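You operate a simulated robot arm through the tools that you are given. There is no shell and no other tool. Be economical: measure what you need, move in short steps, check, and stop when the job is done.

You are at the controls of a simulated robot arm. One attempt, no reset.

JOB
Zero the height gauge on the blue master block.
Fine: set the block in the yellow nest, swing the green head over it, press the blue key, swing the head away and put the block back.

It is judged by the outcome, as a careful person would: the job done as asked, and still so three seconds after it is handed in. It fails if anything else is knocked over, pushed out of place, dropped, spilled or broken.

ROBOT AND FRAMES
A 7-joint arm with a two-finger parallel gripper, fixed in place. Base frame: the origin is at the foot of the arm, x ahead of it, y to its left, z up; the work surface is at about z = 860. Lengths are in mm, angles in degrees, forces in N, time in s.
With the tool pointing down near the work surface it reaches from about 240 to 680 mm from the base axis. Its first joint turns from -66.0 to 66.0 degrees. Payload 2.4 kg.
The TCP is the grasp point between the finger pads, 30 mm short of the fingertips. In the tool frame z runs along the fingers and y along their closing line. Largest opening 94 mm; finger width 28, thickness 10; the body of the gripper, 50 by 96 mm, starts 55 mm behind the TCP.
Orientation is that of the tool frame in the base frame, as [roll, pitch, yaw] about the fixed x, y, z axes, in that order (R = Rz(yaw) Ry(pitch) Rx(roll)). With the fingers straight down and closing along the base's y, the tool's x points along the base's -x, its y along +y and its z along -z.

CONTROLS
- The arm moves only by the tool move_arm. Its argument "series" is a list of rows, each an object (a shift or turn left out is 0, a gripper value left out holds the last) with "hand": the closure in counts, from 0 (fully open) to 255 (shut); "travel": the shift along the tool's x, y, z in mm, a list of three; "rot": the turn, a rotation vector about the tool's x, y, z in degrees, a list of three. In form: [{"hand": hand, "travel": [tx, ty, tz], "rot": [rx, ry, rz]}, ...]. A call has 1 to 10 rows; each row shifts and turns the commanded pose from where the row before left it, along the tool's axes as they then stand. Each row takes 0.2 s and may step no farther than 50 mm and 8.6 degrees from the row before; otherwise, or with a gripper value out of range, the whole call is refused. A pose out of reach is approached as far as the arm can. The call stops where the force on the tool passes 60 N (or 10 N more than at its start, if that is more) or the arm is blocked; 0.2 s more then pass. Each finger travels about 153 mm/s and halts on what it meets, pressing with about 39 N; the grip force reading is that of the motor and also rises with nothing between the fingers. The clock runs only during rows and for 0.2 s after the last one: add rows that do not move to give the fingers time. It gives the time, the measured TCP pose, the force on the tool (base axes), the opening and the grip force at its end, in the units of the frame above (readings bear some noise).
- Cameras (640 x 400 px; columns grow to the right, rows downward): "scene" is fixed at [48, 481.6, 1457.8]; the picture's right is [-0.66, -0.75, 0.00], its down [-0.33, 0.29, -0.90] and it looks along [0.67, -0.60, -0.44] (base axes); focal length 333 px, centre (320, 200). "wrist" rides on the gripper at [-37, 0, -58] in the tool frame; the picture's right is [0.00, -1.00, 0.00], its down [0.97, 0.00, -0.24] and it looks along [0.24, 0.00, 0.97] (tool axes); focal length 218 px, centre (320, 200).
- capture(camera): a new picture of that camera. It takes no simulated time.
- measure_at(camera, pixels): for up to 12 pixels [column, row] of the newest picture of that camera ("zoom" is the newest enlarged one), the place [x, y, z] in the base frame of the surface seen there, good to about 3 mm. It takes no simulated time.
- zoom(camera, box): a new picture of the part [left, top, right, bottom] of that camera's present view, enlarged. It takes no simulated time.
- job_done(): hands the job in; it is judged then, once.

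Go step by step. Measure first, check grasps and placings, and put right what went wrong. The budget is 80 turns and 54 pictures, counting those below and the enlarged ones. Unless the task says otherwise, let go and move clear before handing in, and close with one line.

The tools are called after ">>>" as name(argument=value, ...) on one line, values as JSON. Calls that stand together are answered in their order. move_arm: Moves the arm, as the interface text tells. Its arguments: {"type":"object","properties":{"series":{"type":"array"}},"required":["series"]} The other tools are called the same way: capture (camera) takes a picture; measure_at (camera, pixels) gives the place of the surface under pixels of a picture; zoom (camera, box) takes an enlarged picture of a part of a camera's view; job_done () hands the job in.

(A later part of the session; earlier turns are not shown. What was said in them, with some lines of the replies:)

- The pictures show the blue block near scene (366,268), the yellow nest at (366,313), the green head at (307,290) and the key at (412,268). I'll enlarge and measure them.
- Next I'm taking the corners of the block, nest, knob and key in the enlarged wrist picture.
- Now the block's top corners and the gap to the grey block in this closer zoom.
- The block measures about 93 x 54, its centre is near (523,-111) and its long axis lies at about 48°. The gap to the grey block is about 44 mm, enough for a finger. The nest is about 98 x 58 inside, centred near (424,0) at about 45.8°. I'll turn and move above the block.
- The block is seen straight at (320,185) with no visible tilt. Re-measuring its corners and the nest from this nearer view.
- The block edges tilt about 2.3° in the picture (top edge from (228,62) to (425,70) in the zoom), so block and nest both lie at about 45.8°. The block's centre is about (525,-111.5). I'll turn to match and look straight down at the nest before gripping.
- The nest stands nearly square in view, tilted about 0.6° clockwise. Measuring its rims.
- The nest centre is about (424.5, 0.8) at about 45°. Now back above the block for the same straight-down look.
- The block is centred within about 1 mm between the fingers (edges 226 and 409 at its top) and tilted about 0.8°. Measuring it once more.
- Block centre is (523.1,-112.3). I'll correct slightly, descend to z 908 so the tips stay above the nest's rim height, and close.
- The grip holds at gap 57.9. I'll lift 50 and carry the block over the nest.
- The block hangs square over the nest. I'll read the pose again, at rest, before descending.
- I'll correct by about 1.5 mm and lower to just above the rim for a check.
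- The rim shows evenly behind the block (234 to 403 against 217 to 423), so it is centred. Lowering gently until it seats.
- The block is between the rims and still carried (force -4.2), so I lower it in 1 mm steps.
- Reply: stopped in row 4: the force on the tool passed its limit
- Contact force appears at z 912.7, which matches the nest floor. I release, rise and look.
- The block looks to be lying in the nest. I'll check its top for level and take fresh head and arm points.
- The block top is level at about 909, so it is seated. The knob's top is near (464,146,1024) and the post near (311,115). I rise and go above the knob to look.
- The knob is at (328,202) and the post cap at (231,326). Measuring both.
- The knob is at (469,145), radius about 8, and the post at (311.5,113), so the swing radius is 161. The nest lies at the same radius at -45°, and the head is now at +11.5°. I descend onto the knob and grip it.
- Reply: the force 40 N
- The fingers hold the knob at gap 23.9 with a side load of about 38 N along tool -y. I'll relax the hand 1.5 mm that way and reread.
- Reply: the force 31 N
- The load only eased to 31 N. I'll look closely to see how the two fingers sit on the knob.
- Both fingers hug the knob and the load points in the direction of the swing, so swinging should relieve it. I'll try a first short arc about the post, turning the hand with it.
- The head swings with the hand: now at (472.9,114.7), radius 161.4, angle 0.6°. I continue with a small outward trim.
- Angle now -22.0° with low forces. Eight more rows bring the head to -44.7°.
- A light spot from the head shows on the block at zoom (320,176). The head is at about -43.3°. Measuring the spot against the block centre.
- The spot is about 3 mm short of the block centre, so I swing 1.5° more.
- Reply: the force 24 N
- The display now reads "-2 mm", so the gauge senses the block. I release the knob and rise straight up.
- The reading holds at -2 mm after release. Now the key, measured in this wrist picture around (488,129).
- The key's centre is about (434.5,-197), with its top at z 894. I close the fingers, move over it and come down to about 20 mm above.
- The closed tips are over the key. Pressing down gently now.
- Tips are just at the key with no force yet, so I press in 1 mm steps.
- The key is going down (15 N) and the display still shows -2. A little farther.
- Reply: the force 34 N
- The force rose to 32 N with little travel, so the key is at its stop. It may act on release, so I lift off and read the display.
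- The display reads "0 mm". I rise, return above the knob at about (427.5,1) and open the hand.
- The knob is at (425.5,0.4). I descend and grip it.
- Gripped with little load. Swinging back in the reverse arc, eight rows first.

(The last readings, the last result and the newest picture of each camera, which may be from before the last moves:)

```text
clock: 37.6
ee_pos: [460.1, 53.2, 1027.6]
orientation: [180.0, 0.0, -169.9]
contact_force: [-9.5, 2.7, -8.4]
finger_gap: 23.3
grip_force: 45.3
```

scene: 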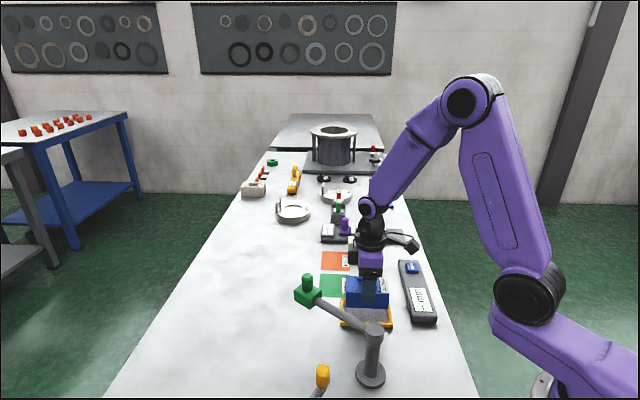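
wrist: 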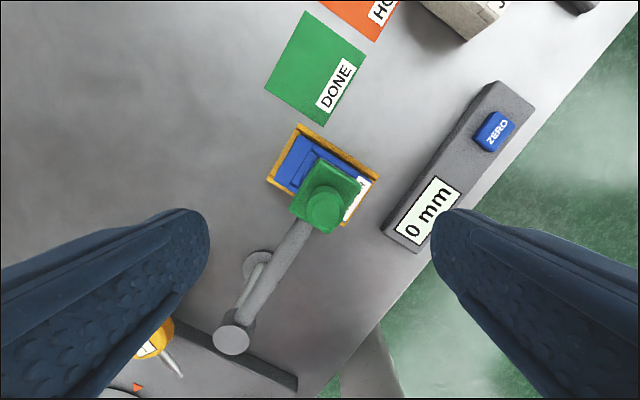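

Angle -21.9°, all quiet. Continuing the arc.

>>> move_arm(series=[{"travel": [-3.5, 7.1, 0], "rot": [0, 0, -2.81]}, {"travel": [-4.0, 6.8, 0], "rot": [0, 0, -2.81]}, {"travel": [-4.0, 6.8, 0], "rot": [0, 0, -2.81]}, {"travel": [-4.0, 6.8, 0], "rot": [0, 0, -2.81]}, {"travel": [-4.0, 6.8, 0], "rot": [0, 0, -2.81]}, {"travel": [-4.0, 6.8, 0], "rot": [0, 0, -2.81]}, {"travel": [-4.0, 6.8, 0], "rot": [0, 0, -2.81]}, {"travel": [-4.0, 6.8, 0], "rot": [0, 0, -2.81]}, {"travel": [-4.0, 6.8, 0], "rot": [0, 0, -2.81]}, {}])

```text
clock: 39.8
ee_pos: [472.8, 120.8, 1028.1]
orientation: [-179.9, 0.1, -144.7]
contact_force: [0.1, -1.1, -25.7]
finger_gap: 23.6
grip_force: 44.7
```

Angle 2.8°, and the hand pulls slightly upward (-25.7 N). I finish the last 8.7° and ease down 3 mm.

>>> move_arm(series=[{"travel": [-4.2, 7.0, 1], "rot": [0, 0, -2.9]}, {"travel": [-4.2, 7.0, 1], "rot": [0, 0, -2.9]}, {"travel": [-4.2, 7.0, 1], "rot": [0, 0, -2.9]}, {}])

```text
clock: 40.8
ee_pos: [470.3, 143.6, 1026.0]
orientation: [-179.7, 0.3, -136.3]
contact_force: [-8.9, -17.3, 41.1]
finger_gap: 23.6
grip_force: 44.6
```

The head is at 10.9°, essentially where it began. I ease up 1.5 mm, release and rise.

>>> move_arm(series=[{"travel": [0, 0, -1.5]}, {"hand": 120}, {"hand": 0}, {}, {"travel": [0, 0, -40]}, {"travel": [0, 0, -40]}, {}])

>>> capture(camera="scene")

```text
clock: 42.4
ee_pos: [470.8, 144.0, 1105.4]
orientation: [-179.9, 0.1, -136.2]
contact_force: [-0.9, -0.1, 0.3]
finger_gap: 93.9
grip_force: 0.0
```

```text
16 pictures are left
```

scene: 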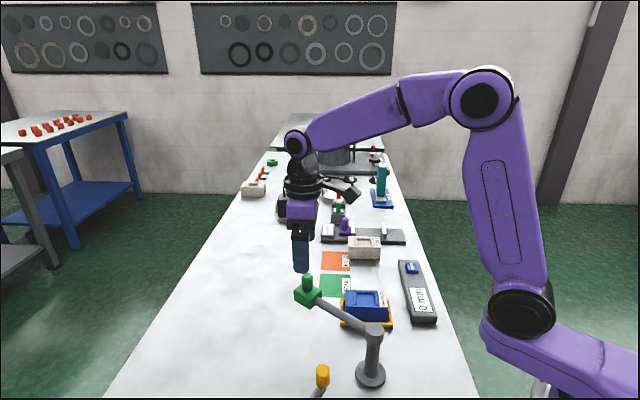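

The head is back at (307,290), as in the first picture. Next I go over the block in the nest.

>>> move_arm(series=[{"rot": [0, 0, -1.2]}, {"travel": [33.6, -17.3, 0]}, {"travel": [33.6, -17.3, 0]}, {"travel": [33.6, -17.3, 0]}, {"travel": [33.5, -17.4, 0]}, {"travel": [0, 0, 50]}, {"travel": [0, 0, 50]}, {}, {}])

>>> zoom(camera="wrist", box=[220, 80, 420, 280])

```text
clock: 44.4
ee_pos: [426.3, 0.1, 1004.8]
orientation: [-179.9, 0.0, -134.9]
contact_force: [-0.2, -0.5, 0.6]
finger_gap: 94.0
grip_force: 0.0
```

```text
2.00 times, centred on (320, 180) of wrist
```

zoom: 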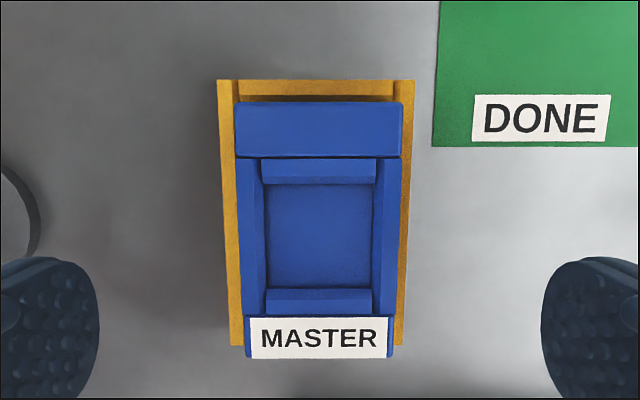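

The block is centred between the fingers (236 to 400). I descend to z 913, where I released it, and grip.

>>> move_arm(series=[{"travel": [1.2, 0.4, 30]}, {"travel": [0, 0, 30]}, {"travel": [0, 0, 31]}, {}, {"hand": 255}, {}, {}])

```text
clock: 46.0
ee_pos: [423.4, 0.3, 914.4]
orientation: [-179.9, 0.1, -134.9]
contact_force: [-0.1, -0.5, -0.1]
finger_gap: 57.7
grip_force: 38.8
```

The block is held at gap 57.7. I lift it and carry it back over its first place.

>>> move_arm(series=[{"travel": [0, 0, -20]}, {"travel": [0, 0, -25]}, {"travel": [2, -29.9, 0]}, {"travel": [2, -29.9, 0]}, {"travel": [2, -29.9, 0]}, {"travel": [2, -29.8, 0]}, {"travel": [1.8, -29.8, 0]}, {}, {}])

>>> capture(camera="wrist")

```text
clock: 48.0
ee_pos: [521.5, -113.1, 962.5]
orientation: [-179.9, 0.1, -135.0]
contact_force: [-0.1, -0.3, -4.3]
finger_gap: 57.9
grip_force: 38.7
```

```text
14 pictures are left
```

wrist: 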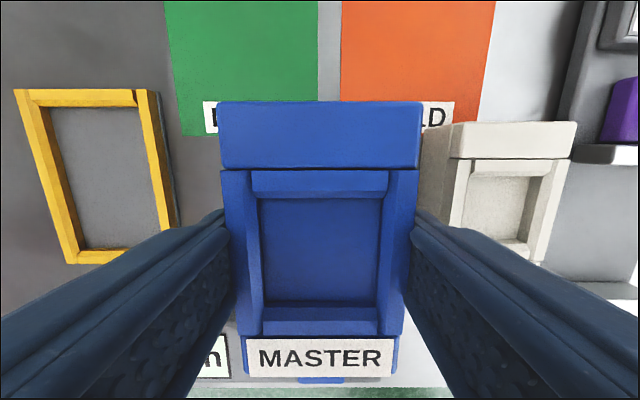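

The hand is at (521.5,-113.1), and the block sits 1.4 mm farther forward in the grip (its top edge at row 101 rather than 106), so the block itself is right on its old place. Lowering.

>>> move_arm(series=[{"travel": [0, 0, 20]}, {"travel": [0, 0, 18]}, {"travel": [0, 0, 8]}, {"travel": [0, 0, 2]}, {"travel": [0, 0, 1]}, {}])

```text
clock: 49.4
ee_pos: [522.1, -111.6, 913.2]
orientation: [-180.0, 0.1, -135.0]
contact_force: [-0.5, 0.2, -3.8]
finger_gap: 57.8
grip_force: 39.1
```

>>> move_arm(series=[{"travel": [0, 0, 1]}, {"travel": [0, 0, 1]}, {"travel": [0, 0, 1]}, {}])

>>> zoom(camera="scene", box=[310, 210, 430, 330])

```text
clock: 50.4
ee_pos: [520.3, -112.1, 909.5]
orientation: [-179.8, 0.2, -135.0]
contact_force: [-3.8, 0.4, 19.7]
finger_gap: 57.6
grip_force: 38.8
```

```text
3.33 times, centred on (370, 270) of scene
```

zoom: 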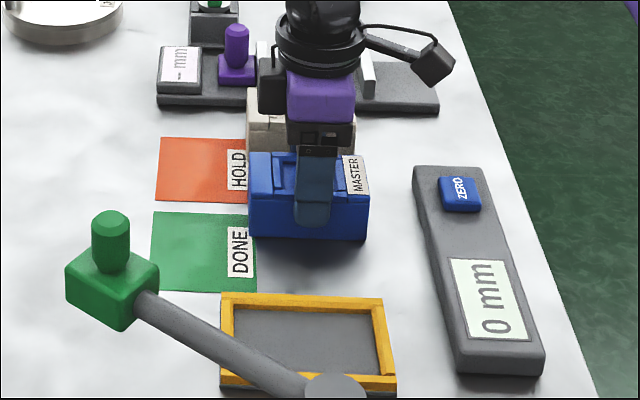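

The block stands on the table (contact at z 909.5) and the display shows 0 mm. I release, rise clear and check.

>>> move_arm(series=[{"hand": 0}, {}, {"travel": [0, 0, -30]}, {"travel": [0, 0, -45]}, {"travel": [0, 0, -45]}, {"travel": [0, 0, -45]}, {}])

>>> capture(camera="wrist")

>>> capture(camera="scene")

```text
clock: 52.0
ee_pos: [518.6, -112.5, 1075.6]
orientation: [-179.8, 0.1, -134.9]
contact_force: [-0.2, -0.6, -0.7]
finger_gap: 94.2
grip_force: 0.1
```

```text
12 pictures are left
```

wrist: 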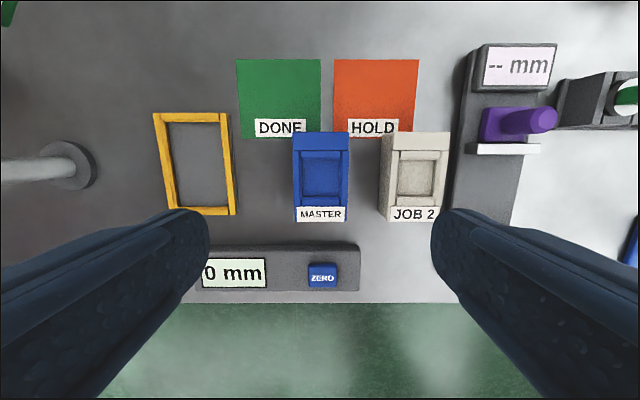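

```text
11 pictures are left
```

scene: 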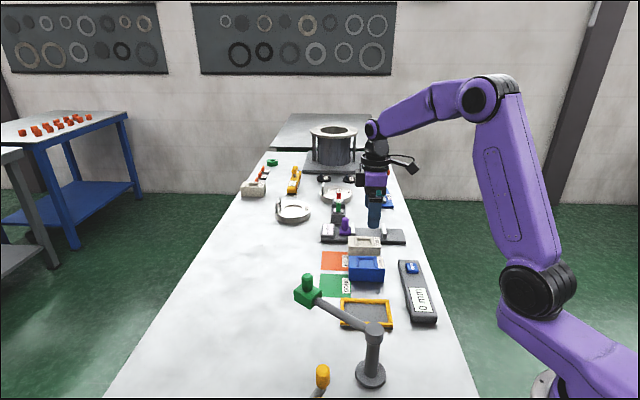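

Everything looks as at the start, with the block at (366,268). I measure its final place once.

>>> measure_at(camera="wrist", pixels=[[295, 137], [347, 137], [297, 218], [343, 218], [295, 175], [346, 175], [320, 137], [320, 218]])

>>> zoom(camera="scene", box=[280, 220, 460, 400])

```text
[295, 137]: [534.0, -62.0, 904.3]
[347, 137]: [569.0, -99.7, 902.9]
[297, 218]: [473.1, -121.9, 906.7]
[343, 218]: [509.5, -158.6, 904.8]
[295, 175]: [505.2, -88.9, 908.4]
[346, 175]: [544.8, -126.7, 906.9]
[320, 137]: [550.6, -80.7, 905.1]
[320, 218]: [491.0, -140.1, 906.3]
```

```text
2.22 times, centred on (370, 310) of scene
```

zoom: 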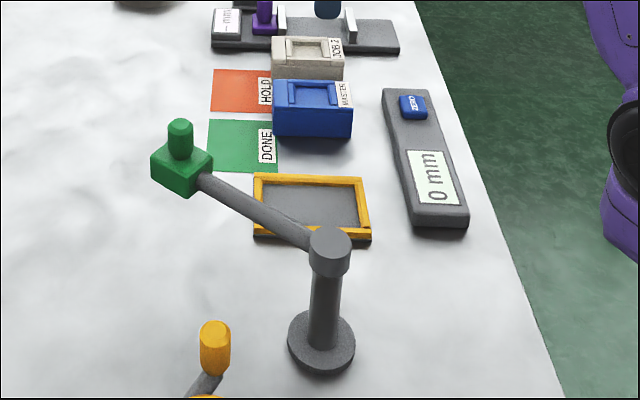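

The closing zoom matches the first one: block back within about 2 mm, head swung away, display at 0 mm, hand clear. I'm handing in.

>>> job_done()

```text
The job is handed in.
```

The height gauge is zeroed on the blue master block: the display reads 0 mm, the head is swung away, and the block is back within about 2 mm of where it stood.
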